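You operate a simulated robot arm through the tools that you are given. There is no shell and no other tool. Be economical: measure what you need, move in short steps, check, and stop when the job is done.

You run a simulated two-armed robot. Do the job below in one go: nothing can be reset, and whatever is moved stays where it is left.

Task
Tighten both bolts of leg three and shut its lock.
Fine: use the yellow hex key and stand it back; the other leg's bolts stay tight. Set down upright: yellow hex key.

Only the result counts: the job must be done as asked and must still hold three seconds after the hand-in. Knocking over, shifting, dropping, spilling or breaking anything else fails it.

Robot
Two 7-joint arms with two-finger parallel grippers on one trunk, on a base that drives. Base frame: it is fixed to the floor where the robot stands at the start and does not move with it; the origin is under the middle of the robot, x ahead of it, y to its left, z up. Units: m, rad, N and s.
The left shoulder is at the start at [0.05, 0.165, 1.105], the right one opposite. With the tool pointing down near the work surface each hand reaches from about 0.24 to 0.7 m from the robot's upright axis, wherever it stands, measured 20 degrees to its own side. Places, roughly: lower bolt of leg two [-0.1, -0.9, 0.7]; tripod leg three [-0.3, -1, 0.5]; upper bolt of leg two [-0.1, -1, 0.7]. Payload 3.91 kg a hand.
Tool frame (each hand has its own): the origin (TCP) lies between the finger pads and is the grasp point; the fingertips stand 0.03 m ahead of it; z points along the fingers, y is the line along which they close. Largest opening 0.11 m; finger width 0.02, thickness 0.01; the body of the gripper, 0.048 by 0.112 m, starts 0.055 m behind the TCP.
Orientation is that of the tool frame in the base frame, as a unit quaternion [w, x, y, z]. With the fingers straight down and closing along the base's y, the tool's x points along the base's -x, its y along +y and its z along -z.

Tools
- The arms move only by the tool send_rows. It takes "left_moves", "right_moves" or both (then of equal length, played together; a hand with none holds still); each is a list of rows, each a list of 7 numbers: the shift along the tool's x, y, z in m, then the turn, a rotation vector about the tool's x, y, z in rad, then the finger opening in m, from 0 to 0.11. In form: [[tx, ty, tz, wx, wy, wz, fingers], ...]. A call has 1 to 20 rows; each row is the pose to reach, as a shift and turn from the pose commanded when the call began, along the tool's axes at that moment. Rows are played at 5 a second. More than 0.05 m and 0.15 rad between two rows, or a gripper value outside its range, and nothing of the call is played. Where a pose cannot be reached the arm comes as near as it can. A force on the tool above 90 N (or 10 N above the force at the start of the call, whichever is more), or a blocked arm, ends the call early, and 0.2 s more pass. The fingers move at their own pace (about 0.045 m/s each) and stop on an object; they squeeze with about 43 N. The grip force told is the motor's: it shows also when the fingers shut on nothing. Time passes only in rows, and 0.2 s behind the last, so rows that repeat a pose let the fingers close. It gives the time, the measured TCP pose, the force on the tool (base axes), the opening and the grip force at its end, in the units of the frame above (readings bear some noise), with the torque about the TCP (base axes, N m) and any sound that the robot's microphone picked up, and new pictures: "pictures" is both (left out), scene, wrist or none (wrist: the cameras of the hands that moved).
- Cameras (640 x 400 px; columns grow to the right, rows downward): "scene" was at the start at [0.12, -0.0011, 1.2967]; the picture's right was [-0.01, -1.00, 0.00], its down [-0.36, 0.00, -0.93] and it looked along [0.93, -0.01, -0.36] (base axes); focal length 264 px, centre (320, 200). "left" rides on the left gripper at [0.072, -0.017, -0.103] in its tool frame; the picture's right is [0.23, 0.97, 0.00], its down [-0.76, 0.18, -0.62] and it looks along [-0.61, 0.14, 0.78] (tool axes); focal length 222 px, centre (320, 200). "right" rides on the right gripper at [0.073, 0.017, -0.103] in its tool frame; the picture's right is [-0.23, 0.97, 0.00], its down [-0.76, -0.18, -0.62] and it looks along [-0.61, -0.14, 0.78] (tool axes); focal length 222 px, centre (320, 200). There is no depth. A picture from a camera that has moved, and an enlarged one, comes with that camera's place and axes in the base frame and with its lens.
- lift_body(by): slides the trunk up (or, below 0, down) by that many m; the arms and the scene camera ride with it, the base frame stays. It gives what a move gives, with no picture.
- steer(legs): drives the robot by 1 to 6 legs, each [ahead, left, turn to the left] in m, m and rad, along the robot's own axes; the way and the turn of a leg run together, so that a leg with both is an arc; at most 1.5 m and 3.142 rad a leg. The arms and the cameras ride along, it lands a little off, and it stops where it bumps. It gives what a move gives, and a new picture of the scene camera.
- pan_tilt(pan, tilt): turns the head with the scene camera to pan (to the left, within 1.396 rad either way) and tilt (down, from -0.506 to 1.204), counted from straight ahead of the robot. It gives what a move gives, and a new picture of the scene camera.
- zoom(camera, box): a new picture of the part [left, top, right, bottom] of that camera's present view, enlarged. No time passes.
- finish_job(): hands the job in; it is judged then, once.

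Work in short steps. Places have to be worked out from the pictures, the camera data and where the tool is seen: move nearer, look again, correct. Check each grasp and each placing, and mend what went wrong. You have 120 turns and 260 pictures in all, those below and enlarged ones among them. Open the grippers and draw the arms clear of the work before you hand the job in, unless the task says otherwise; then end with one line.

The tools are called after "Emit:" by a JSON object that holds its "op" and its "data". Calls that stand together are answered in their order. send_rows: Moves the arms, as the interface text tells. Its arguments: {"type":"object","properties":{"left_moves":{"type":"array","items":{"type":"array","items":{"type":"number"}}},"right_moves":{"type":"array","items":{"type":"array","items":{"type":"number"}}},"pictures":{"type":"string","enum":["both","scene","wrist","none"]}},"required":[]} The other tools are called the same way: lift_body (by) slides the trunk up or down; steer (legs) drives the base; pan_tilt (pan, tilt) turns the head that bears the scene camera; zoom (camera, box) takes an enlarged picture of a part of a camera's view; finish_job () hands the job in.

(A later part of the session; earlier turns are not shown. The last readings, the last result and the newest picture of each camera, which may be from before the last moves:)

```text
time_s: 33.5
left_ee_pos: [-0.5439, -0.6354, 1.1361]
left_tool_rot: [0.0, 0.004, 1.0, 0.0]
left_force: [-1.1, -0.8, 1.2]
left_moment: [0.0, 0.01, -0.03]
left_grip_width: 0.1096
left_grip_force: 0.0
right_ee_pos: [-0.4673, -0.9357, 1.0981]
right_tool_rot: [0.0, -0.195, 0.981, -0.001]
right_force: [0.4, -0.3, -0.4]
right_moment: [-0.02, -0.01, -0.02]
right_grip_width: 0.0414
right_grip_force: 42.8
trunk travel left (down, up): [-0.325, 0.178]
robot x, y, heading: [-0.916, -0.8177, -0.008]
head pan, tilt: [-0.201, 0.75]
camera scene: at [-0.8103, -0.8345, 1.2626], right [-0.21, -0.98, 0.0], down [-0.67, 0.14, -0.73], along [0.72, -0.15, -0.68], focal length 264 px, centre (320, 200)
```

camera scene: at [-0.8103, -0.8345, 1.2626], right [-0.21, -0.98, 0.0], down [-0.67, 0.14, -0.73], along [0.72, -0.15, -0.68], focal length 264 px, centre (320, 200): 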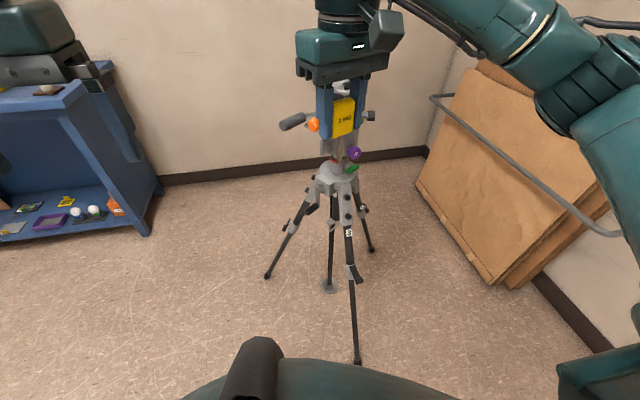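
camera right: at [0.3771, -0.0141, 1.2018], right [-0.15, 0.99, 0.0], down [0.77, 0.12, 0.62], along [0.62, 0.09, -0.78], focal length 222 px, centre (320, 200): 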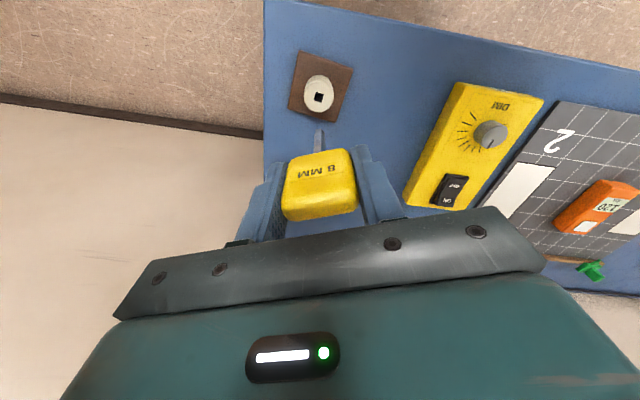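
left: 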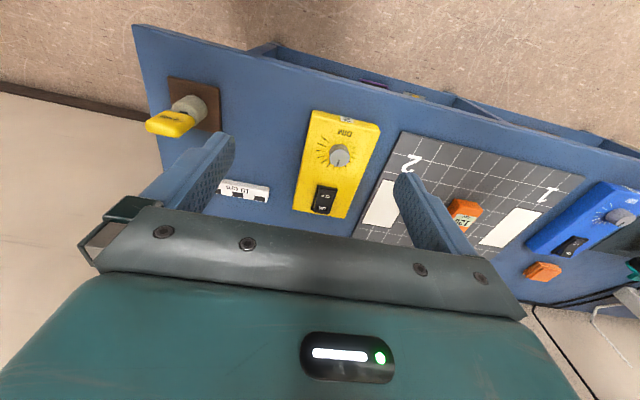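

Leg three ("3") faces the robot. Enlarge the bolts and the lock.

Emit:
{"op": "zoom", "data": {"camera": "scene", "box": [305, 160, 385, 220]}}

Emit:
{"op": "zoom", "data": {"camera": "scene", "box": [305, 220, 405, 290]}}

Emit:
{"op": "zoom", "data": {"camera": "scene", "box": [260, 80, 400, 180]}}

```text
6.67 times, centred on (345, 190) of scene
camera zoom: at [-0.8103, -0.8345, 1.2626], right [-0.21, -0.98, 0.0], down [-0.67, 0.14, -0.73], along [0.72, -0.15, -0.68], focal length 1763 px, centre (153, 267)
```

zoom: 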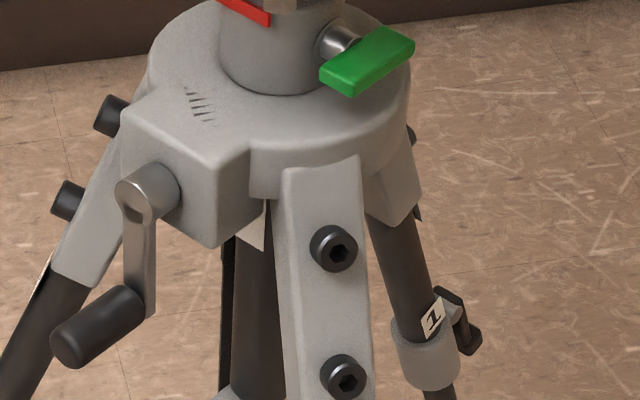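

```text
5.71 times, centred on (355, 255) of scene
camera zoom: at [-0.8103, -0.8345, 1.2626], right [-0.21, -0.98, 0.0], down [-0.67, 0.14, -0.73], along [0.72, -0.15, -0.68], focal length 1511 px, centre (120, -114)
```

zoom: 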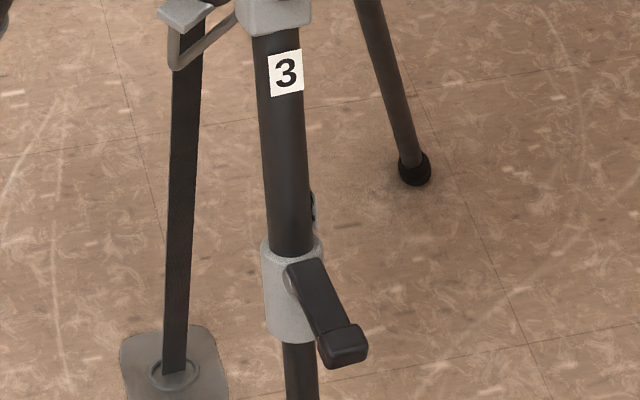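

```text
4.00 times, centred on (330, 130) of scene
camera zoom: at [-0.8103, -0.8345, 1.2626], right [-0.21, -0.98, 0.0], down [-0.67, 0.14, -0.73], along [0.72, -0.15, -0.68], focal length 1058 px, centre (280, 480)
```

zoom: 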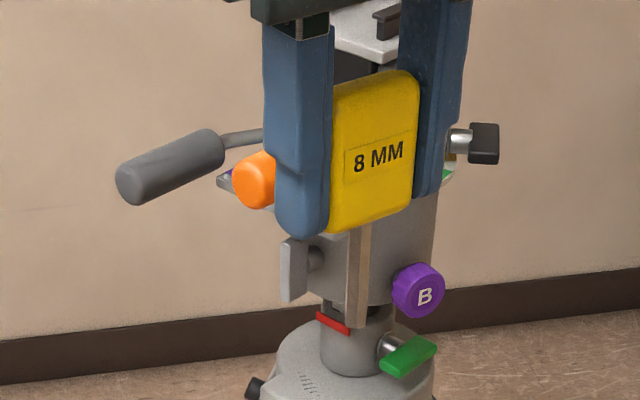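

Bolts triangulate to about U(-0.248,-1.037,0.727) and L(-0.272,-1.039,0.666), axis tilted up ~21.5° and yawed ~5°. I lower the trunk, then tilt the key forward.

Emit:
{"op": "lift_body", "data": {"by": -0.25}}

Emit:
{"op": "send_rows", "data": {"right_moves": [[0.03, 0, 0, 0, 0, 0.1, 0.0], [0.05, 0, 0, 0, 0, 0.2, 0.0], [0.05, 0, 0, 0, 0, 0.2965, 0.0], [0.05, 0, 0, 0, 0, 0.2965, 0.0]], "pictures": "none"}}

Emit:
{"op": "send_rows", "data": {"right_moves": [[0, 0, 0, 0, -0.15, 0, 0], [0, 0, 0, 0, -0.3, 0, 0], [0, 0, 0, 0, -0.45, 0, 0], [0, 0, 0, 0, -0.6, 0, 0], [0, 0, 0, 0, -0.75, 0, 0], [0, 0, 0, 0, -0.9, 0, 0], [0, 0, 0, 0, -1.05, 0, 0], [0, 0, 0, 0, -1.19, 0, 0], [0, 0, 0, 0, -1.195, 0, 0]]}}

```text
time_s: 36.0
left_ee_pos: [-0.5439, -0.6358, 0.886]
left_tool_rot: [0.0, 0.003, 1.0, 0.0]
left_force: [0.5, -0.9, 0.3]
left_moment: [-0.03, 0.03, 0.02]
left_grip_width: 0.11
left_grip_force: 0.0
right_ee_pos: [-0.4669, -0.9345, 0.8492]
right_tool_rot: [0.0, -0.195, 0.981, 0.0]
right_force: [0.1, 0.3, -0.4]
right_moment: [0.0, -0.02, 0.01]
right_grip_width: 0.041
right_grip_force: 42.9
trunk travel left (down, up): [-0.075, 0.428]
robot x, y, heading: [-0.9162, -0.8184, -0.007]
head pan, tilt: [-0.201, 0.75]
```

```text
time_s: 37.0
left_ee_pos: [-0.5432, -0.6359, 0.8843]
left_tool_rot: [0.0, 0.003, 1.0, 0.001]
left_force: [0.7, -0.4, 0.2]
left_moment: [0.02, -0.02, 0.0]
left_grip_width: 0.1101
left_grip_force: 0.0
right_ee_pos: [-0.5136, -0.9547, 0.8487]
right_tool_rot: [0.0, -0.047, 0.999, -0.001]
right_force: [-0.4, 0.6, -2.1]
right_moment: [0.03, 0.0, -0.02]
right_grip_width: 0.0412
right_grip_force: 43.3
trunk travel left (down, up): [-0.075, 0.428]
robot x, y, heading: [-0.9178, -0.8154, -0.01]
head pan, tilt: [-0.201, 0.75]
```

```text
time_s: 39.0
left_ee_pos: [-0.544, -0.6343, 0.8858]
left_tool_rot: [0.0, 0.004, 1.0, 0.0]
left_force: [-1.0, 0.7, -0.2]
left_moment: [-0.01, 0.0, 0.0]
left_grip_width: 0.1101
left_grip_force: 0.1
right_ee_pos: [-0.4947, -0.9457, 0.8553]
right_tool_rot: [0.562, -0.04, 0.826, 0.028]
right_force: [0.6, -0.8, -1.1]
right_moment: [-0.02, -0.01, 0.02]
right_grip_width: 0.0412
right_grip_force: 42.8
right hand out of reach, approached as far as the arm can: row 7, 8, 9
trunk travel left (down, up): [-0.075, 0.428]
robot x, y, heading: [-0.9178, -0.8177, -0.01]
head pan, tilt: [-0.201, 0.75]
camera scene: at [-0.8103, -0.8344, 1.0126], right [-0.21, -0.98, 0.0], down [-0.67, 0.14, -0.73], along [0.72, -0.15, -0.68], focal length 264 px, centre (320, 200)
camera right: at [-0.6175, -0.9402, 0.8255], right [-0.01, 0.98, 0.21], down [-0.28, -0.21, 0.94], along [0.96, -0.05, 0.28], focal length 222 px, centre (320, 200)
```

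scene: 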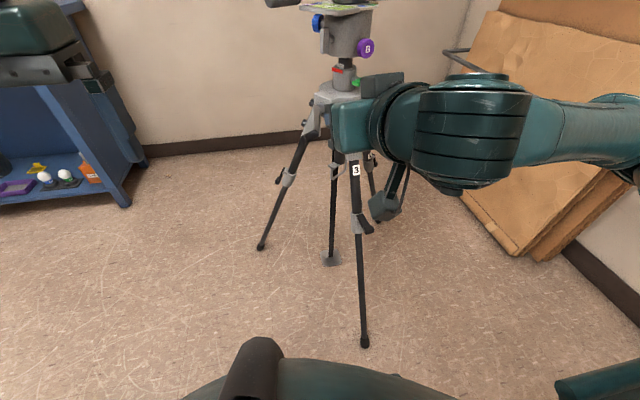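
right: 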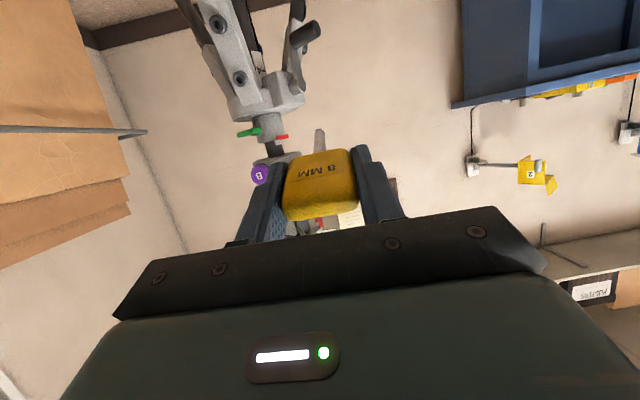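

The tilt is reached (tool z ≈ (0.926,0.091,-0.368)). Now I move to a stand-off about 4 cm in front of the upper bolt.

Emit:
{"op": "send_rows", "data": {"right_moves": [[0.005, -0.02, 0.024, 0, 0, 0, 0], [0.01, -0.04, 0.048, 0, 0, 0, 0], [0.016, -0.057, 0.072, 0, 0, 0, 0], [0.021, -0.076, 0.096, 0, 0, 0, 0], [0.027, -0.095, 0.12, 0, 0, 0, 0], [0.032, -0.1145, 0.144, 0, 0, 0, 0], [0.032, -0.1145, 0.144, 0, 0, 0, 0]]}}

Emit:
{"op": "zoom", "data": {"camera": "right", "box": [220, 40, 420, 200]}}

```text
time_s: 40.6
left_ee_pos: [-0.5443, -0.6363, 0.8853]
left_tool_rot: [0.0, 0.004, 1.0, 0.0]
left_force: [-0.5, -0.1, 0.3]
left_moment: [0.0, 0.02, 0.01]
left_grip_width: 0.1102
left_grip_force: 0.0
right_ee_pos: [-0.3602, -1.0466, 0.7726]
right_tool_rot: [0.562, -0.039, 0.826, 0.027]
right_force: [0.6, 0.7, -0.8]
right_moment: [-0.01, 0.01, 0.0]
right_grip_width: 0.0414
right_grip_force: 43.0
trunk travel left (down, up): [-0.075, 0.428]
robot x, y, heading: [-0.92, -0.8205, -0.011]
head pan, tilt: [-0.201, 0.75]
camera scene: at [-0.8103, -0.8345, 1.0126], right [-0.21, -0.98, 0.0], down [-0.67, 0.14, -0.73], along [0.72, -0.15, -0.68], focal length 264 px, centre (320, 200)
camera right: at [-0.4835, -1.042, 0.7436], right [-0.01, 0.98, 0.21], down [-0.28, -0.21, 0.94], along [0.96, -0.05, 0.28], focal length 222 px, centre (320, 200)
```

scene: 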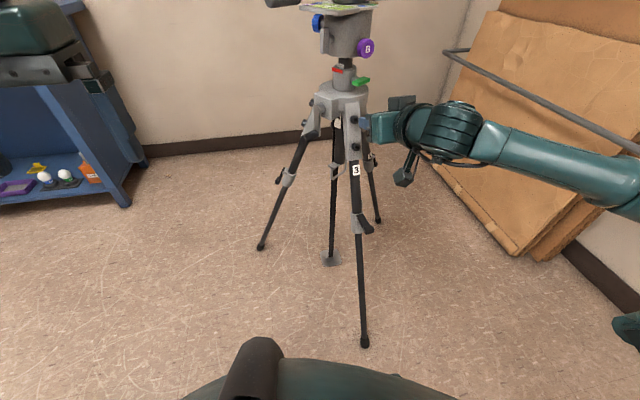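
right: 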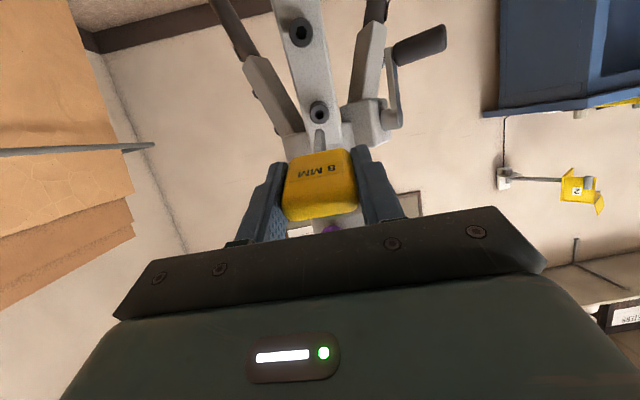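

```text
2.50 times, centred on (320, 120) of right
camera zoom: at [-0.4835, -1.042, 0.7436], right [-0.01, 0.98, 0.21], down [-0.28, -0.21, 0.94], along [0.96, -0.05, 0.28], focal length 555 px, centre (320, 400)
```

zoom: 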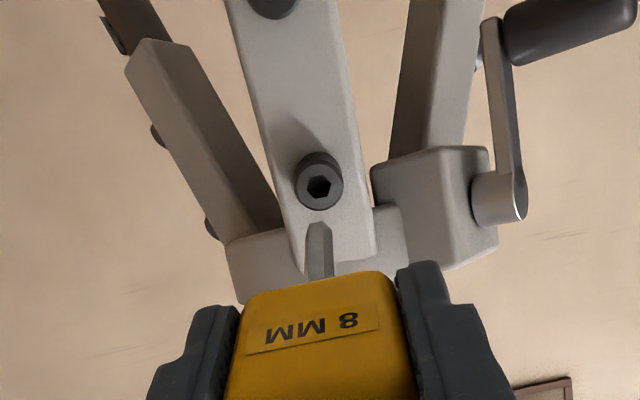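

Lateral alignment is excellent. I check the perpendicular (up/down) alignment from the scene camera and the hex phase up close.

Emit:
{"op": "zoom", "data": {"camera": "scene", "box": [330, 95, 400, 165]}}

Emit:
{"op": "zoom", "data": {"camera": "right", "box": [295, 90, 345, 160]}}

Emit:
{"op": "zoom", "data": {"camera": "left", "box": [0, 0, 640, 400]}}

```text
5.71 times, centred on (365, 130) of scene
camera zoom: at [-0.8103, -0.8345, 1.0126], right [-0.21, -0.98, 0.0], down [-0.67, 0.14, -0.73], along [0.72, -0.15, -0.68], focal length 1511 px, centre (63, 600)
```

zoom: 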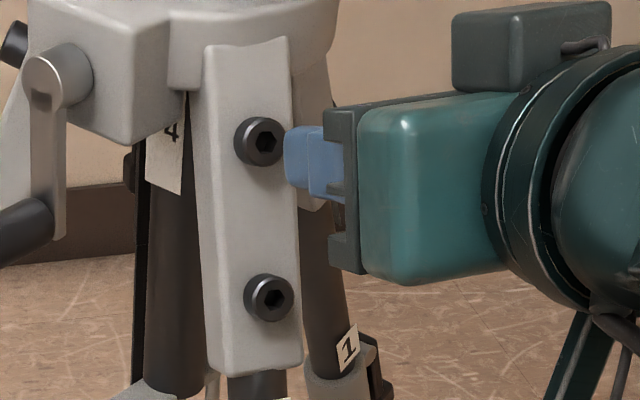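

```text
5.71 times, centred on (320, 125) of right
camera zoom: at [-0.4835, -1.042, 0.7436], right [-0.01, 0.98, 0.21], down [-0.28, -0.21, 0.94], along [0.96, -0.05, 0.28], focal length 1269 px, centre (320, 629)
```

zoom: 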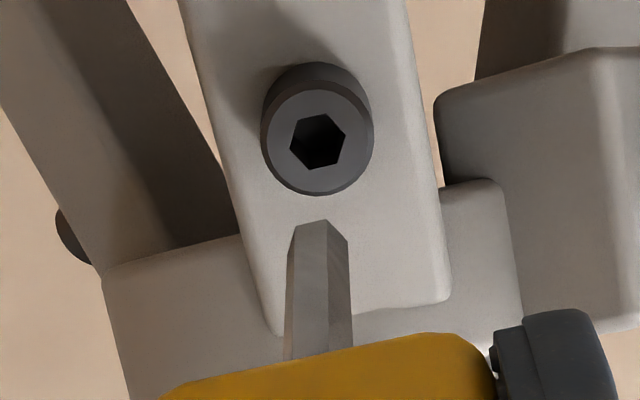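

```text
1.00 times, centred on (320, 200) of left
camera zoom: at [-0.6162, -0.6506, 0.9894], right [-0.22, 0.98, 0.0], down [0.76, 0.17, 0.62], along [0.61, 0.14, -0.78], focal length 222 px, centre (320, 200)
```

zoom: 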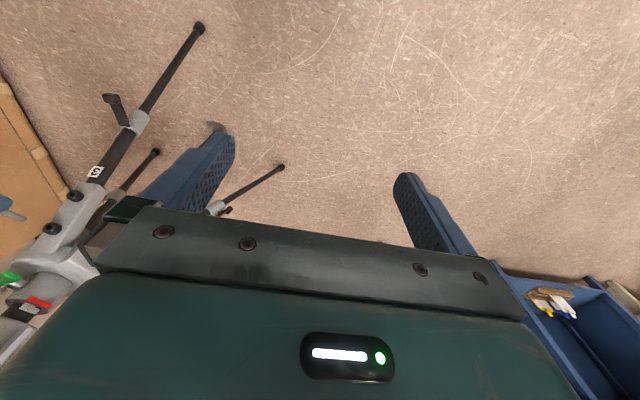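

The left wrist camera gives a side view. I enlarge it, and the hex details.

Emit:
{"op": "zoom", "data": {"camera": "left", "box": [0, 165, 100, 250]}}

Emit:
{"op": "zoom", "data": {"camera": "right", "box": [308, 98, 332, 138]}}

```text
4.71 times, centred on (50, 208) of left
camera zoom: at [-0.6162, -0.6506, 0.9894], right [-0.22, 0.98, 0.0], down [0.76, 0.17, 0.62], along [0.61, 0.14, -0.78], focal length 1045 px, centre (1591, 165)
```

zoom: 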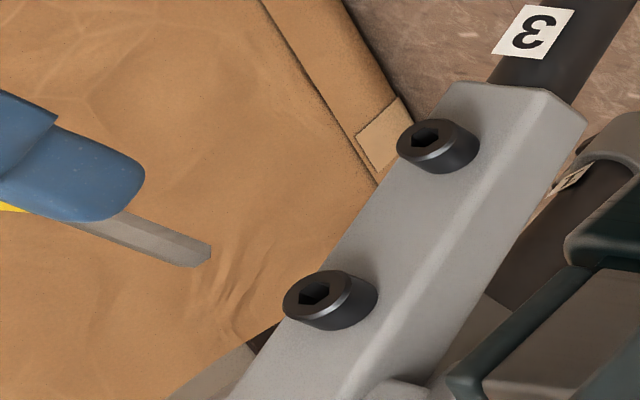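

```text
10.00 times, centred on (320, 118) of right
camera zoom: at [-0.4835, -1.042, 0.7436], right [-0.01, 0.98, 0.21], down [-0.28, -0.21, 0.94], along [0.96, -0.05, 0.28], focal length 2221 px, centre (320, 1020)
```

zoom: 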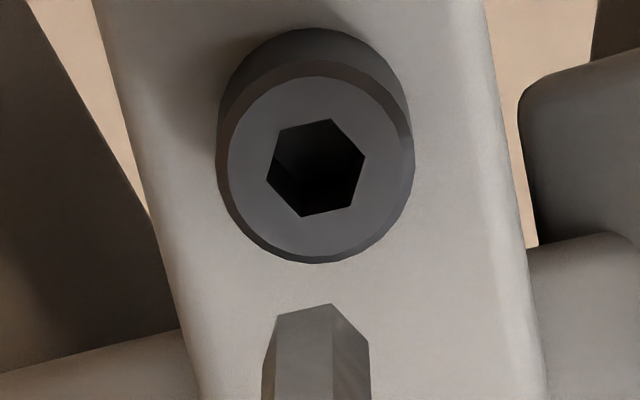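

Emit:
{"op": "zoom", "data": {"camera": "left", "box": [0, 195, 80, 245]}}

```text
8.00 times, centred on (40, 220) of left
camera zoom: at [-0.6162, -0.6506, 0.9894], right [-0.22, 0.98, 0.0], down [0.76, 0.17, 0.62], along [0.61, 0.14, -0.78], focal length 1777 px, centre (2560, 40)
```

zoom: 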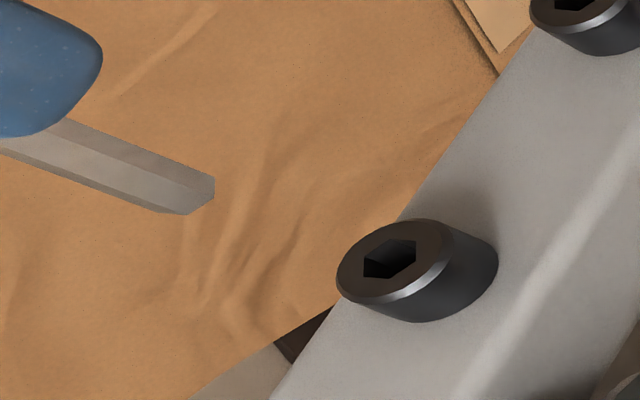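

Side view: axis passes ~2 mm high; hex phases already agree within ~2°. I correct +2 mm along tool x and advance to just short of the bolt.

Emit:
{"op": "send_rows", "data": {"right_moves": [[0.002, 0, 0.01, 0, 0, 0, 0], [0.002, 0, 0.02, 0, 0, 0, 0], [0.002, 0, 0.03, 0, 0, 0, 0], [0.002, 0, 0.034, 0, 0, 0, 0]], "pictures": "none"}}

Emit:
{"op": "zoom", "data": {"camera": "left", "box": [0, 195, 80, 245]}}

Emit:
{"op": "zoom", "data": {"camera": "right", "box": [300, 90, 340, 150]}}

```text
time_s: 41.6
left_ee_pos: [-0.544, -0.6357, 0.8859]
left_tool_rot: [0.001, 0.003, 1.0, 0.0]
left_force: [0.0, -0.6, -0.4]
left_moment: [0.04, 0.0, 0.02]
left_grip_width: 0.1097
left_grip_force: 0.1
right_ee_pos: [-0.329, -1.0453, 0.7589]
right_tool_rot: [0.563, -0.039, 0.825, 0.027]
right_force: [-0.7, -0.4, -1.7]
right_moment: [-0.03, 0.04, -0.01]
right_grip_width: 0.0411
right_grip_force: 43.1
trunk travel left (down, up): [-0.075, 0.428]
robot x, y, heading: [-0.9188, -0.8172, -0.01]
head pan, tilt: [-0.201, 0.75]
```

```text
8.00 times, centred on (40, 220) of left
camera zoom: at [-0.6162, -0.6506, 0.9895], right [-0.22, 0.98, 0.0], down [0.76, 0.17, 0.62], along [0.61, 0.14, -0.78], focal length 1777 px, centre (2560, 40)
```

zoom: 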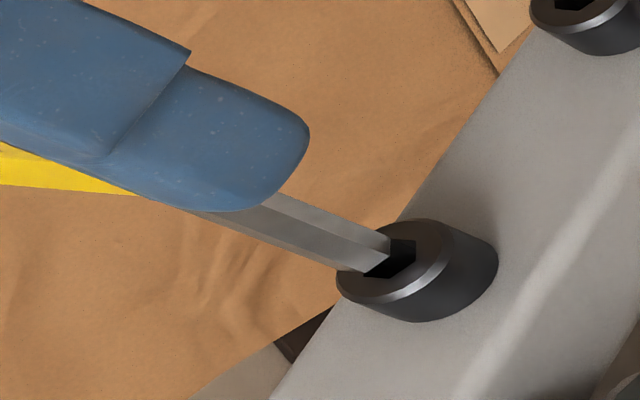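

```text
6.67 times, centred on (320, 120) of right
camera zoom: at [-0.4521, -1.0397, 0.7286], right [-0.01, 0.98, 0.21], down [-0.28, -0.21, 0.94], along [0.96, -0.05, 0.28], focal length 1481 px, centre (320, 733)
```

zoom: 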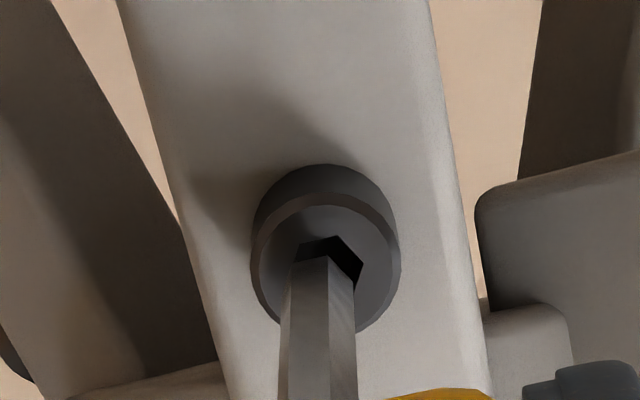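

Tip is at the mouth of the socket, ~0.8 mm off sideways and ~0.6 mm off vertically. I correct and push in in small steps.

Emit:
{"op": "send_rows", "data": {"right_moves": [[0.0006, 0.0008, 0.0, 0, 0, 0, 0], [0.0006, 0.0008, 0.003, 0, 0, 0, 0], [0.0006, 0.0008, 0.006, 0, 0, 0, 0], [0.0006, 0.0008, 0.008, 0, 0, 0, 0]], "pictures": "none"}}

Emit:
{"op": "zoom", "data": {"camera": "left", "box": [0, 195, 80, 245]}}

Emit:
{"op": "zoom", "data": {"camera": "right", "box": [300, 90, 340, 150]}}

```text
time_s: 42.6
left_ee_pos: [-0.544, -0.6358, 0.8851]
left_tool_rot: [-0.001, 0.003, 1.0, 0.0]
left_force: [0.2, 1.0, 0.4]
left_moment: [-0.01, 0.02, -0.01]
left_grip_width: 0.11
left_grip_force: 0.1
right_ee_pos: [-0.3227, -1.0429, 0.7549]
right_tool_rot: [0.562, -0.039, 0.826, 0.027]
right_force: [-0.1, 0.9, -0.7]
right_moment: [0.06, -0.01, 0.08]
right_grip_width: 0.0412
right_grip_force: 42.6
trunk travel left (down, up): [-0.075, 0.428]
robot x, y, heading: [-0.9198, -0.8135, -0.005]
head pan, tilt: [-0.201, 0.75]
```

```text
8.00 times, centred on (40, 220) of left
camera zoom: at [-0.6163, -0.6505, 0.9895], right [-0.22, 0.98, 0.0], down [0.76, 0.17, 0.62], along [0.61, 0.14, -0.78], focal length 1777 px, centre (2560, 40)
```

zoom: 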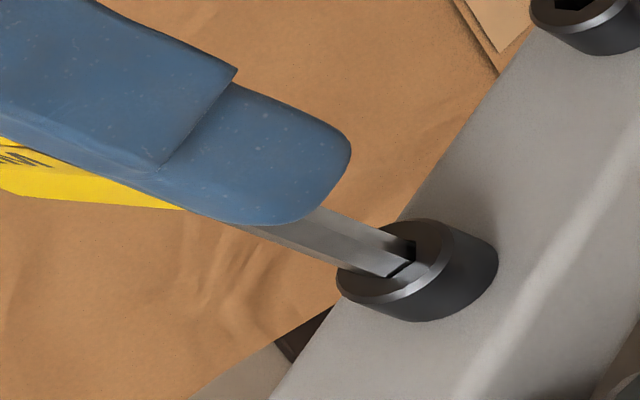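

```text
6.67 times, centred on (320, 120) of right
camera zoom: at [-0.4459, -1.0384, 0.7256], right [-0.01, 0.98, 0.21], down [-0.28, -0.21, 0.94], along [0.96, -0.05, 0.28], focal length 1481 px, centre (320, 733)
```

zoom: 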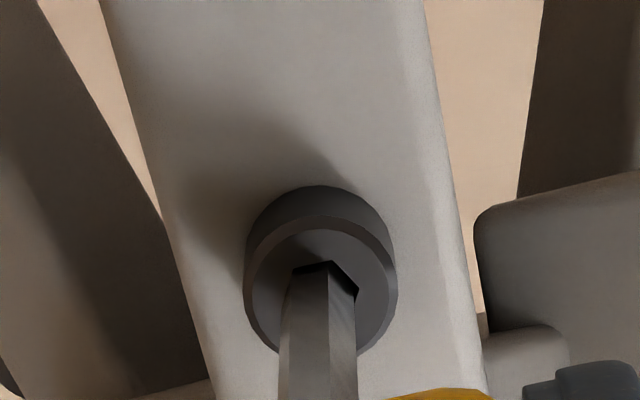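

The tip seems to be entering with almost no force; I go on 8 mm more.

Emit:
{"op": "send_rows", "data": {"right_moves": [[0, 0, 0.002, 0, 0, 0, 0], [0, 0, 0.004, 0, 0, 0, 0], [0, 0, 0.006, 0, 0, 0, 0], [0, 0, 0.008, 0, 0, 0, 0]], "pictures": "none"}}

Emit:
{"op": "zoom", "data": {"camera": "left", "box": [0, 195, 80, 245]}}

```text
time_s: 43.6
left_ee_pos: [-0.5425, -0.6348, 0.8858]
left_tool_rot: [0.0, 0.004, 1.0, 0.0]
left_force: [-0.8, 0.1, -0.2]
left_moment: [0.0, 0.07, -0.01]
left_grip_width: 0.1103
left_grip_force: 0.0
right_ee_pos: [-0.3142, -1.0423, 0.7528]
right_tool_rot: [0.562, -0.04, 0.826, 0.027]
right_force: [-0.7, 1.9, 0.3]
right_moment: [0.04, -0.03, 0.06]
right_grip_width: 0.0412
right_grip_force: 43.0
trunk travel left (down, up): [-0.075, 0.428]
robot x, y, heading: [-0.9189, -0.8177, -0.004]
head pan, tilt: [-0.201, 0.75]
```

```text
8.00 times, centred on (40, 220) of left
camera zoom: at [-0.6163, -0.6505, 0.9895], right [-0.22, 0.98, 0.0], down [0.76, 0.17, 0.62], along [0.61, 0.14, -0.78], focal length 1777 px, centre (2560, 40)
```

zoom: 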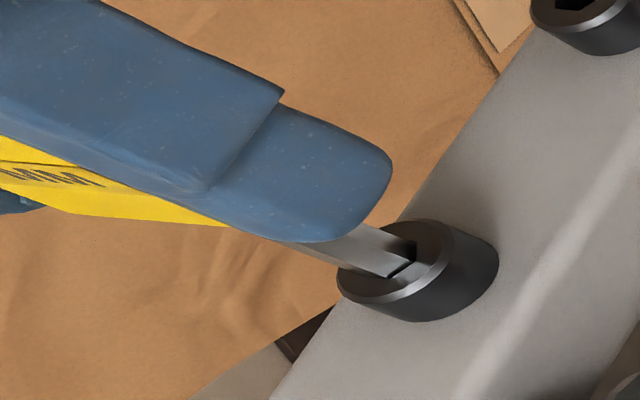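

The key is ~8+ mm in the socket. Now turn clockwise (+wz) in steps, watching the torque.

Emit:
{"op": "send_rows", "data": {"right_moves": [[0, 0, 0.001, 0, 0, 0.1, 0], [0, 0, 0.001, 0, 0, 0.2, 0], [0, 0, 0.001, 0, 0, 0.3, 0], [0, 0, 0.001, 0, 0, 0.4, 0]], "pictures": "none"}}

Emit:
{"op": "zoom", "data": {"camera": "left", "box": [0, 195, 80, 245]}}

```text
time_s: 44.6
left_ee_pos: [-0.5439, -0.6349, 0.8864]
left_tool_rot: [0.001, 0.004, 1.0, 0.0]
left_force: [-0.5, 0.3, -0.4]
left_moment: [0.03, 0.0, -0.02]
left_grip_width: 0.11
left_grip_force: 0.1
right_ee_pos: [-0.3156, -1.0422, 0.7529]
right_tool_rot: [0.546, 0.125, 0.817, 0.14]
right_force: [-9.2, -0.6, 1.5]
right_moment: [-0.08, 0.1, -0.07]
right_grip_width: 0.0415
right_grip_force: 42.7
trunk travel left (down, up): [-0.075, 0.428]
robot x, y, heading: [-0.9164, -0.817, -0.011]
head pan, tilt: [-0.201, 0.75]
```

```text
8.00 times, centred on (40, 220) of left
camera zoom: at [-0.6168, -0.6506, 0.9897], right [-0.22, 0.98, 0.0], down [0.76, 0.17, 0.62], along [0.61, 0.14, -0.78], focal length 1777 px, centre (2560, 40)
```

zoom: 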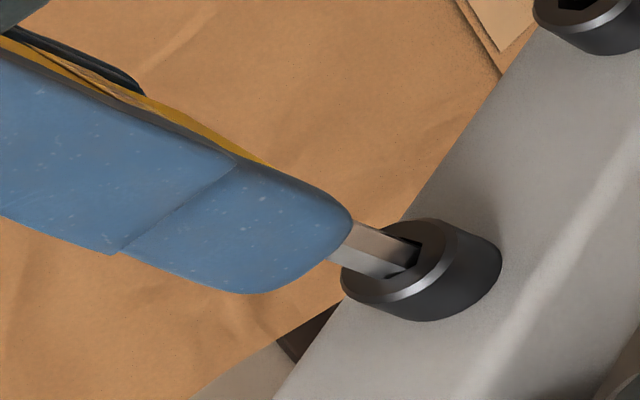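

The bolt turns along freely; the shaft is bottomed (9 N), so I ease back 1.5 mm and keep turning.

Emit:
{"op": "send_rows", "data": {"right_moves": [[0, 0, -0.0015, 0, 0, 0.12, 0], [0, 0, -0.0015, 0, 0, 0.24, 0], [0, 0, -0.0015, 0, 0, 0.36, 0], [0, 0, -0.0015, 0, 0, 0.48, 0], [0, 0, -0.0015, 0, 0, 0.6, 0]], "pictures": "none"}}

Emit:
{"op": "zoom", "data": {"camera": "left", "box": [0, 195, 80, 245]}}

```text
time_s: 45.8
left_ee_pos: [-0.5431, -0.637, 0.8859]
left_tool_rot: [0.0, 0.004, 1.0, 0.0]
left_force: [0.7, 0.0, 0.0]
left_moment: [-0.03, 0.03, 0.0]
left_grip_width: 0.1102
left_grip_force: 0.0
right_ee_pos: [-0.3162, -1.0429, 0.7523]
right_tool_rot: [0.48, 0.363, 0.743, 0.294]
right_force: [6.9, -2.1, -1.8]
right_moment: [-0.1, 0.04, -0.17]
right_grip_width: 0.0414
right_grip_force: 43.5
trunk travel left (down, up): [-0.075, 0.428]
robot x, y, heading: [-0.919, -0.8181, -0.006]
head pan, tilt: [-0.201, 0.75]
```

```text
8.00 times, centred on (40, 220) of left
camera zoom: at [-0.6158, -0.6507, 0.9893], right [-0.22, 0.98, 0.0], down [0.76, 0.17, 0.62], along [0.61, 0.14, -0.78], focal length 1777 px, centre (2560, 40)
```

zoom: 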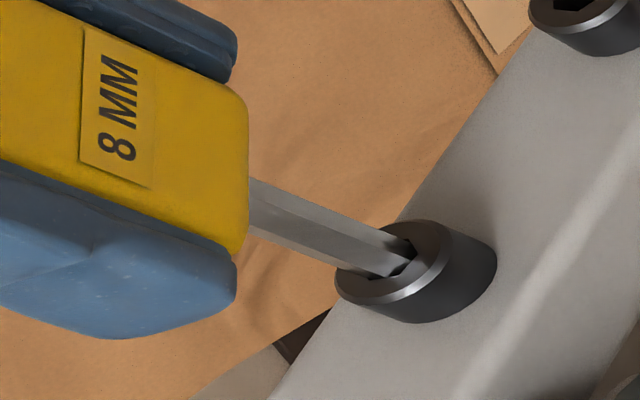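

Turning goes on freely (1.0 rad so far); continue.

Emit:
{"op": "send_rows", "data": {"right_moves": [[0, 0, 0.0007, 0, 0, 0.13, 0], [0, 0, 0.0007, 0, 0, 0.26, 0], [0, 0, 0.0007, 0, 0, 0.39, 0], [0, 0, 0.0007, 0, 0, 0.52, 0], [0, 0, 0.0007, 0, 0, 0.65, 0], [0, 0, 0.0007, 0, 0, 0.78, 0]], "pictures": "none"}}

Emit:
{"op": "zoom", "data": {"camera": "left", "box": [0, 195, 80, 245]}}

```text
time_s: 47.2
left_ee_pos: [-0.5435, -0.6357, 0.8858]
left_tool_rot: [0.0, 0.003, 1.0, 0.0]
left_force: [0.8, 0.5, 0.2]
left_moment: [0.01, 0.0, -0.02]
left_grip_width: 0.1097
left_grip_force: 0.0
right_ee_pos: [-0.3145, -1.0423, 0.7512]
right_tool_rot: [0.332, 0.618, 0.55, 0.453]
right_force: [-16.3, -5.2, -7.9]
right_moment: [-0.2, 0.92, -0.25]
right_grip_width: 0.0413
right_grip_force: 43.2
trunk travel left (down, up): [-0.075, 0.428]
robot x, y, heading: [-0.92, -0.8187, -0.007]
head pan, tilt: [-0.201, 0.75]
```

```text
8.00 times, centred on (40, 220) of left
camera zoom: at [-0.6166, -0.6511, 0.9896], right [-0.22, 0.98, 0.0], down [0.76, 0.17, 0.62], along [0.61, 0.14, -0.78], focal length 1777 px, centre (2560, 40)
```

zoom: 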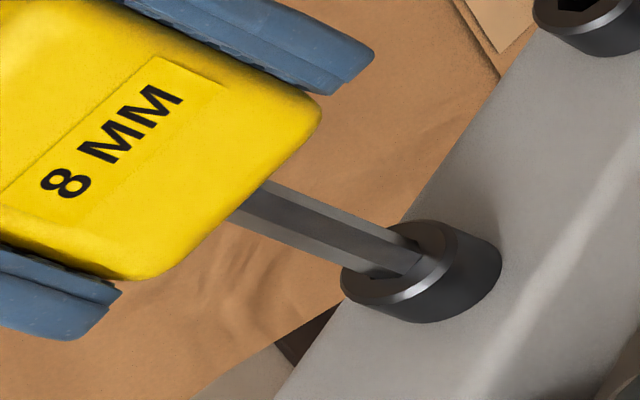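

Some bending and pressing force built up; I relieve it with a small offset and continue turning.

Emit:
{"op": "send_rows", "data": {"right_moves": [[-0.0008, -0.0014, -0.0012, 0, 0, 0.0, 0], [-0.0008, -0.0014, -0.0012, 0, 0, 0.1, 0], [-0.0008, -0.0014, -0.0012, 0, 0, 0.2, 0], [-0.0008, -0.0014, -0.0012, 0, 0, 0.3, 0]], "pictures": "none"}}

Emit:
{"op": "zoom", "data": {"camera": "left", "box": [0, 195, 80, 245]}}

```text
time_s: 48.2
left_ee_pos: [-0.5432, -0.6352, 0.8853]
left_tool_rot: [0.0, 0.002, 1.0, 0.0]
left_force: [0.5, -0.2, 0.1]
left_moment: [0.0, 0.02, -0.03]
left_grip_width: 0.1096
left_grip_force: 0.1
right_ee_pos: [-0.3162, -1.0426, 0.75]
right_tool_rot: [0.26, 0.692, 0.452, 0.499]
right_force: [-3.6, -1.6, -7.2]
right_moment: [-0.14, 0.59, 0.01]
right_grip_width: 0.0413
right_grip_force: 43.1
trunk travel left (down, up): [-0.075, 0.428]
robot x, y, heading: [-0.9187, -0.8163, -0.007]
head pan, tilt: [-0.201, 0.75]
```

```text
8.00 times, centred on (40, 220) of left
camera zoom: at [-0.616, -0.6508, 0.9894], right [-0.22, 0.98, 0.0], down [0.76, 0.17, 0.62], along [0.61, 0.14, -0.78], focal length 1777 px, centre (2560, 40)
```

zoom: 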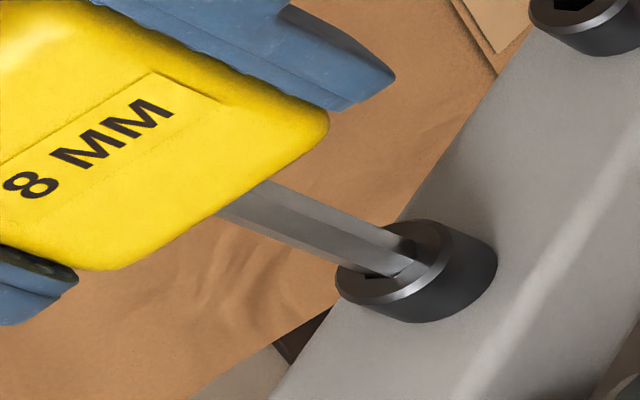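

Emit:
{"op": "send_rows", "data": {"right_moves": [[-0.0004, -0.0007, 0, 0, 0, 0.12, 0], [-0.0004, -0.0007, 0, 0, 0, 0.24, 0], [-0.0004, -0.0007, 0, 0, 0, 0.36, 0], [-0.0004, -0.0007, 0, 0, 0, 0.48, 0], [-0.0004, -0.0007, 0, 0, 0, 0.6, 0]], "pictures": "none"}}

Emit:
{"op": "zoom", "data": {"camera": "left", "box": [0, 195, 80, 245]}}

```text
time_s: 49.4
left_ee_pos: [-0.543, -0.6363, 0.8849]
left_tool_rot: [0.0, 0.002, 1.0, 0.0]
left_force: [0.4, 0.3, 0.0]
left_moment: [0.01, 0.01, 0.01]
left_grip_width: 0.11
left_grip_force: 0.0
right_ee_pos: [-0.316, -1.0423, 0.7497]
right_tool_rot: [0.101, 0.796, 0.226, 0.553]
right_force: [1.5, 3.8, -5.9]
right_moment: [0.01, 0.58, 0.25]
right_grip_width: 0.0413
right_grip_force: 42.5
trunk travel left (down, up): [-0.075, 0.428]
robot x, y, heading: [-0.9183, -0.817, -0.006]
head pan, tilt: [-0.201, 0.75]
```

```text
8.00 times, centred on (40, 220) of left
camera zoom: at [-0.6157, -0.6505, 0.9892], right [-0.22, 0.98, 0.0], down [0.76, 0.17, 0.62], along [0.61, 0.14, -0.78], focal length 1777 px, centre (2560, 40)
```

zoom: 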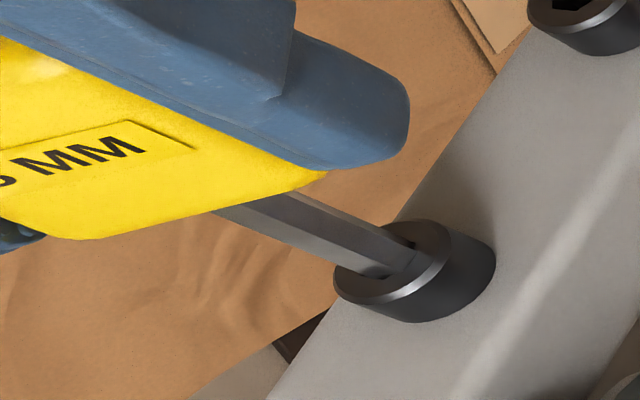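

Still free at 2.7 rad. Keep turning.

Emit:
{"op": "send_rows", "data": {"right_moves": [[0, 0, 0, 0, 0, 0.12, 0], [0, 0, 0, 0, 0, 0.24, 0], [0, 0, 0, 0, 0, 0.36, 0], [0, 0, 0, 0, 0, 0.48, 0], [0, 0, 0, 0, 0, 0.6, 0]], "pictures": "none"}}

Emit:
{"op": "zoom", "data": {"camera": "left", "box": [0, 195, 80, 245]}}

```text
time_s: 50.6
left_ee_pos: [-0.5438, -0.6352, 0.8854]
left_tool_rot: [-0.001, 0.003, 1.0, 0.0]
left_force: [-0.5, -0.3, -0.3]
left_moment: [-0.01, 0.0, 0.02]
left_grip_width: 0.1099
left_grip_force: 0.1
right_ee_pos: [-0.3165, -1.042, 0.7498]
right_tool_rot: [-0.067, 0.827, -0.019, 0.558]
right_force: [-3.2, 7.9, -8.2]
right_moment: [0.1, 0.58, 0.51]
right_grip_width: 0.0414
right_grip_force: 43.0
trunk travel left (down, up): [-0.075, 0.428]
robot x, y, heading: [-0.9181, -0.8143, -0.009]
head pan, tilt: [-0.201, 0.75]
```

```text
8.00 times, centred on (40, 220) of left
camera zoom: at [-0.6159, -0.6503, 0.9892], right [-0.22, 0.98, 0.0], down [0.76, 0.17, 0.62], along [0.61, 0.14, -0.78], focal length 1777 px, centre (2560, 40)
```

zoom: 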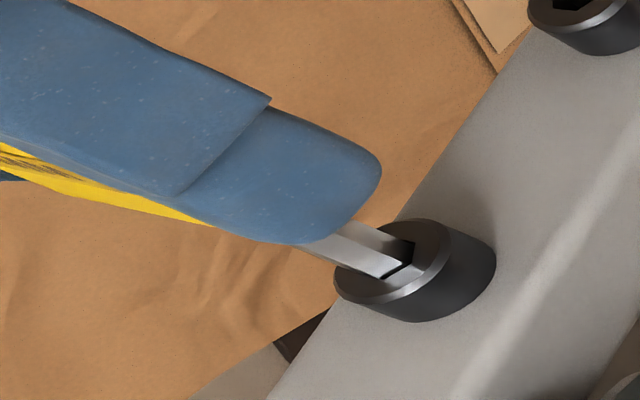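

Emit:
{"op": "send_rows", "data": {"right_moves": [[-0.0011, -0.0009, 0, 0, 0, 0.12, 0], [-0.0011, -0.0009, 0, 0, 0, 0.24, 0], [-0.0011, -0.0009, 0, 0, 0, 0.36, 0], [-0.0011, -0.0009, 0, 0, 0, 0.48, 0], [-0.0011, -0.0009, 0, 0, 0, 0.6, 0]], "pictures": "scene"}}

Emit:
{"op": "zoom", "data": {"camera": "left", "box": [0, 195, 80, 245]}}

```text
time_s: 51.8
left_ee_pos: [-0.5433, -0.6355, 0.8856]
left_tool_rot: [0.0, 0.003, 1.0, -0.001]
left_force: [-0.5, 0.3, -0.5]
left_moment: [-0.02, 0.0, -0.01]
left_grip_width: 0.11
left_grip_force: 0.1
right_ee_pos: [-0.3171, -1.0424, 0.7502]
right_tool_rot: [-0.229, 0.784, -0.262, 0.514]
right_force: [-2.9, 5.7, -3.8]
right_moment: [0.11, 0.51, 0.42]
right_grip_width: 0.0412
right_grip_force: 42.8
trunk travel left (down, up): [-0.075, 0.428]
robot x, y, heading: [-0.9211, -0.8152, -0.005]
head pan, tilt: [-0.201, 0.75]
camera scene: at [-0.8102, -0.8342, 1.0126], right [-0.21, -0.98, 0.0], down [-0.67, 0.14, -0.73], along [0.72, -0.15, -0.68], focal length 264 px, centre (320, 200)
```

scene: 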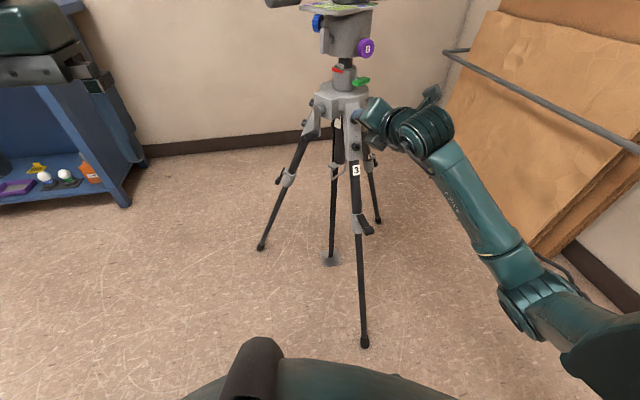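

```text
8.00 times, centred on (40, 220) of left
camera zoom: at [-0.6161, -0.6504, 0.9894], right [-0.22, 0.98, 0.0], down [0.76, 0.17, 0.62], along [0.61, 0.14, -0.78], focal length 1777 px, centre (2560, 40)
```

zoom: 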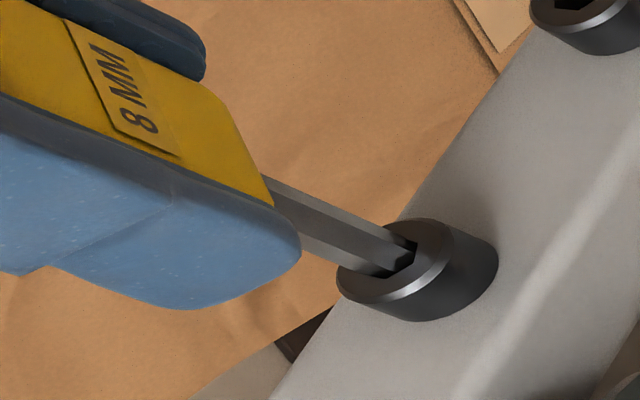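

Bolt still turning freely at 3.9 rad. Continue.

Emit:
{"op": "send_rows", "data": {"right_moves": [[0, 0, 0, 0, 0, 0.12, 0], [0, 0, 0, 0, 0, 0.24, 0], [0, 0, 0, 0, 0, 0.36, 0], [0, 0, 0, 0, 0, 0.48, 0], [0, 0, 0, 0, 0, 0.6, 0]], "pictures": "none"}}

Emit:
{"op": "zoom", "data": {"camera": "left", "box": [0, 195, 80, 245]}}

```text
time_s: 53.0
left_ee_pos: [-0.5443, -0.6343, 0.8845]
left_tool_rot: [0.0, 0.003, 1.0, -0.002]
left_force: [0.1, 0.0, -0.3]
left_moment: [0.01, -0.03, 0.0]
left_grip_width: 0.1099
left_grip_force: 0.1
right_ee_pos: [-0.3177, -1.0421, 0.7506]
right_tool_rot: [-0.371, 0.671, -0.482, 0.424]
right_force: [1.7, 8.8, -0.2]
right_moment: [0.24, -0.07, 0.6]
right_grip_width: 0.0412
right_grip_force: 42.5
trunk travel left (down, up): [-0.075, 0.428]
robot x, y, heading: [-0.9155, -0.8155, -0.006]
head pan, tilt: [-0.201, 0.75]
```

```text
8.00 times, centred on (40, 220) of left
camera zoom: at [-0.6162, -0.65, 0.9894], right [-0.22, 0.98, 0.0], down [0.76, 0.17, 0.62], along [0.61, 0.14, -0.78], focal length 1777 px, centre (2560, 40)
```

zoom: 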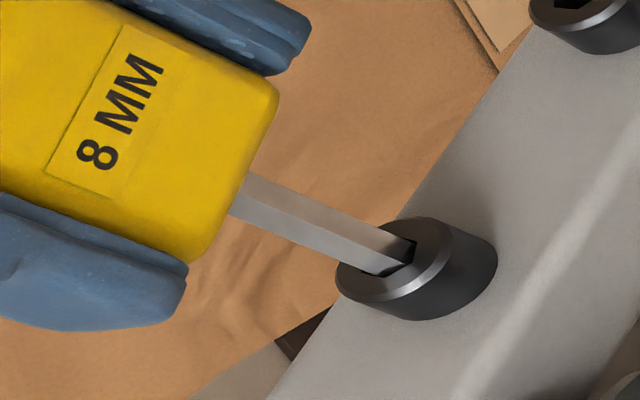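

Emit:
{"op": "send_rows", "data": {"right_moves": [[-0.0012, -0.0003, 0, 0, 0, 0.12, 0], [-0.0012, -0.0003, 0, 0, 0, 0.24, 0], [-0.0012, -0.0003, 0, 0, 0, 0.36, 0], [-0.0012, -0.0003, 0, 0, 0, 0.48, 0], [-0.0012, -0.0003, 0, 0, 0, 0.6, 0]], "pictures": "none"}}

Emit:
{"op": "zoom", "data": {"camera": "left", "box": [0, 195, 80, 245]}}

```text
time_s: 54.2
left_ee_pos: [-0.543, -0.6354, 0.8865]
left_tool_rot: [0.0, 0.003, 1.0, -0.001]
left_force: [0.5, 1.2, -0.4]
left_moment: [0.01, 0.03, -0.03]
left_grip_width: 0.11
left_grip_force: 0.1
right_ee_pos: [-0.3171, -1.042, 0.7506]
right_tool_rot: [0.48, -0.498, 0.659, -0.296]
right_force: [5.3, 4.0, 5.9]
right_moment: [0.16, -0.49, 0.11]
right_grip_width: 0.0413
right_grip_force: 43.2
trunk travel left (down, up): [-0.075, 0.428]
robot x, y, heading: [-0.9186, -0.8166, -0.01]
head pan, tilt: [-0.201, 0.75]
```

```text
8.00 times, centred on (40, 220) of left
camera zoom: at [-0.6165, -0.6504, 0.9896], right [-0.22, 0.98, 0.0], down [0.76, 0.17, 0.62], along [0.61, 0.14, -0.78], focal length 1777 px, centre (2560, 40)
```

zoom: 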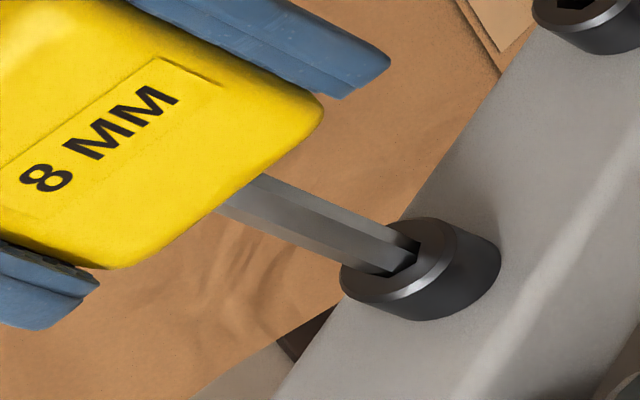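

Emit:
{"op": "send_rows", "data": {"right_moves": [[-0.0009, -0.0007, 0, 0, 0, 0.12, 0], [-0.0009, -0.0007, 0, 0, 0, 0.24, 0], [-0.0009, -0.0007, 0, 0, 0, 0.36, 0], [-0.0009, -0.0007, 0, 0, 0, 0.48, 0], [-0.0009, -0.0007, 0, 0, 0, 0.6, 0]], "pictures": "none"}}

Emit:
{"op": "zoom", "data": {"camera": "left", "box": [0, 195, 80, 245]}}

```text
time_s: 55.4
left_ee_pos: [-0.5436, -0.6361, 0.8856]
left_tool_rot: [0.0, 0.004, 1.0, 0.0]
left_force: [-0.5, -0.1, 0.0]
left_moment: [-0.03, 0.01, 0.0]
left_grip_width: 0.1101
left_grip_force: 0.0
right_ee_pos: [-0.3173, -1.0417, 0.7524]
right_tool_rot: [0.546, -0.281, 0.776, -0.141]
right_force: [3.8, -4.4, 8.0]
right_moment: [-0.07, -0.6, -0.28]
right_grip_width: 0.0411
right_grip_force: 43.1
trunk travel left (down, up): [-0.075, 0.428]
robot x, y, heading: [-0.9172, -0.817, -0.008]
head pan, tilt: [-0.201, 0.75]
```

```text
8.00 times, centred on (40, 220) of left
camera zoom: at [-0.6166, -0.6507, 0.9897], right [-0.22, 0.98, 0.0], down [0.76, 0.17, 0.62], along [0.61, 0.14, -0.78], focal length 1777 px, centre (2560, 40)
```

zoom: 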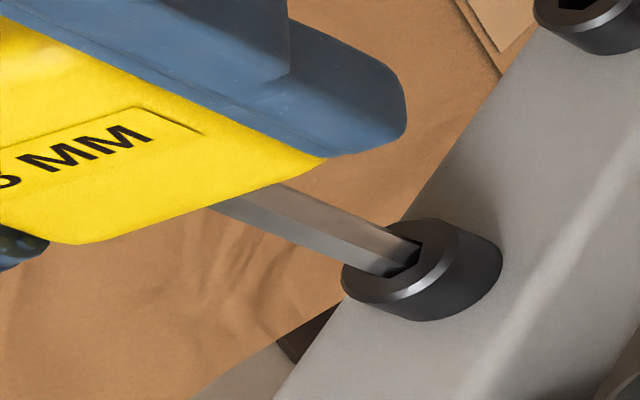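

Emit:
{"op": "send_rows", "data": {"right_moves": [[0, -0.0008, 0, 0, 0, 0.12, 0], [0, -0.0008, 0, 0, 0, 0.24, 0], [0, -0.0008, 0, 0, 0, 0.36, 0], [0, -0.0008, 0, 0, 0, 0.48, 0], [0, -0.0008, 0, 0, 0, 0.6, 0], [0, -0.0008, 0, 0, 0, 0.72, 0]], "pictures": "none"}}

Emit:
{"op": "zoom", "data": {"camera": "left", "box": [0, 195, 80, 245]}}

```text
time_s: 56.8
left_ee_pos: [-0.548, -0.6329, 0.8877]
left_tool_rot: [0.002, 0.003, 1.0, -0.003]
left_force: [0.2, -0.4, -0.2]
left_moment: [-0.01, 0.0, -0.02]
left_grip_width: 0.1099
left_grip_force: 0.1
right_ee_pos: [-0.32, -1.0717, 0.7497]
right_tool_rot: [0.565, -0.019, 0.82, 0.084]
right_force: [-27.2, 54.8, 13.9]
right_moment: [1.01, -0.68, 2.89]
right_grip_width: 0.0564
right_grip_force: 43.0
right hand out of reach, approached as far as the arm can: row 2, 3, 4, 5, 6
trunk travel left (down, up): [-0.075, 0.428]
robot x, y, heading: [-0.9175, -0.8184, -0.008]
head pan, tilt: [-0.201, 0.75]
```

```text
8.00 times, centred on (40, 220) of left
camera zoom: at [-0.6201, -0.6468, 0.9917], right [-0.22, 0.98, -0.01], down [0.76, 0.18, 0.63], along [0.61, 0.13, -0.78], focal length 1777 px, centre (2560, 40)
```

zoom: 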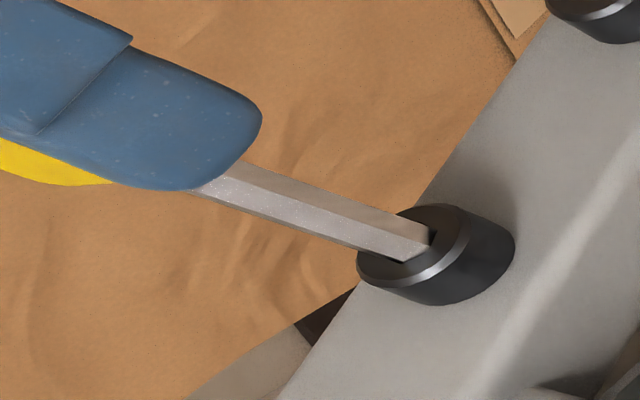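

The arm hit its limit and swung aside 3 cm, straining the grip. I look at the state before relieving.

Emit:
{"op": "zoom", "data": {"camera": "right", "box": [200, 60, 440, 260]}}

Emit:
{"op": "zoom", "data": {"camera": "scene", "box": [220, 0, 540, 380]}}

```text
2.00 times, centred on (320, 160) of right
camera zoom: at [-0.4429, -1.0676, 0.7195], right [-0.04, 0.94, 0.33], down [-0.28, -0.32, 0.9], along [0.96, -0.05, 0.28], focal length 444 px, centre (320, 280)
```

zoom: 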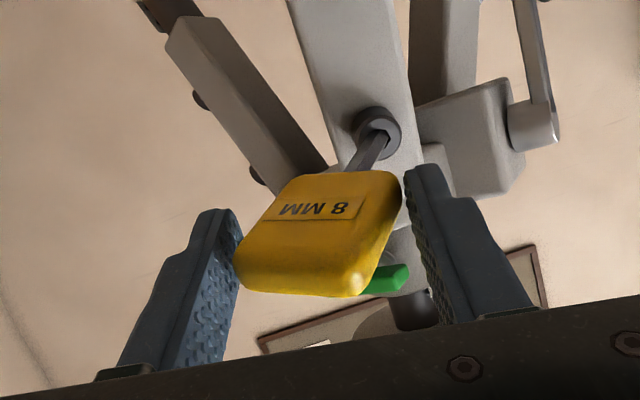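

```text
1.05 times, centred on (380, 190) of scene
camera zoom: at [-0.8142, -0.8306, 1.0147], right [-0.21, -0.98, 0.0], down [-0.66, 0.14, -0.74], along [0.72, -0.15, -0.68], focal length 278 px, centre (257, 210)
```

zoom: 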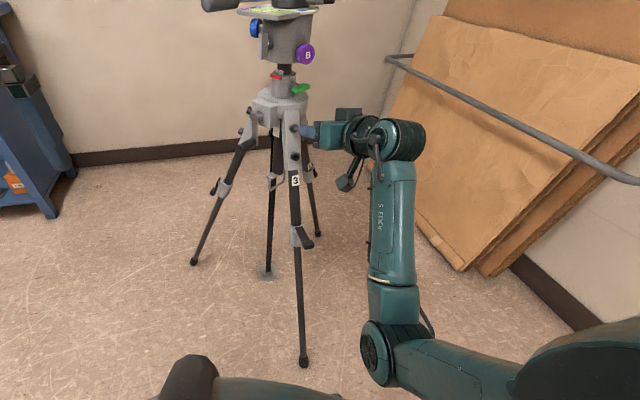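

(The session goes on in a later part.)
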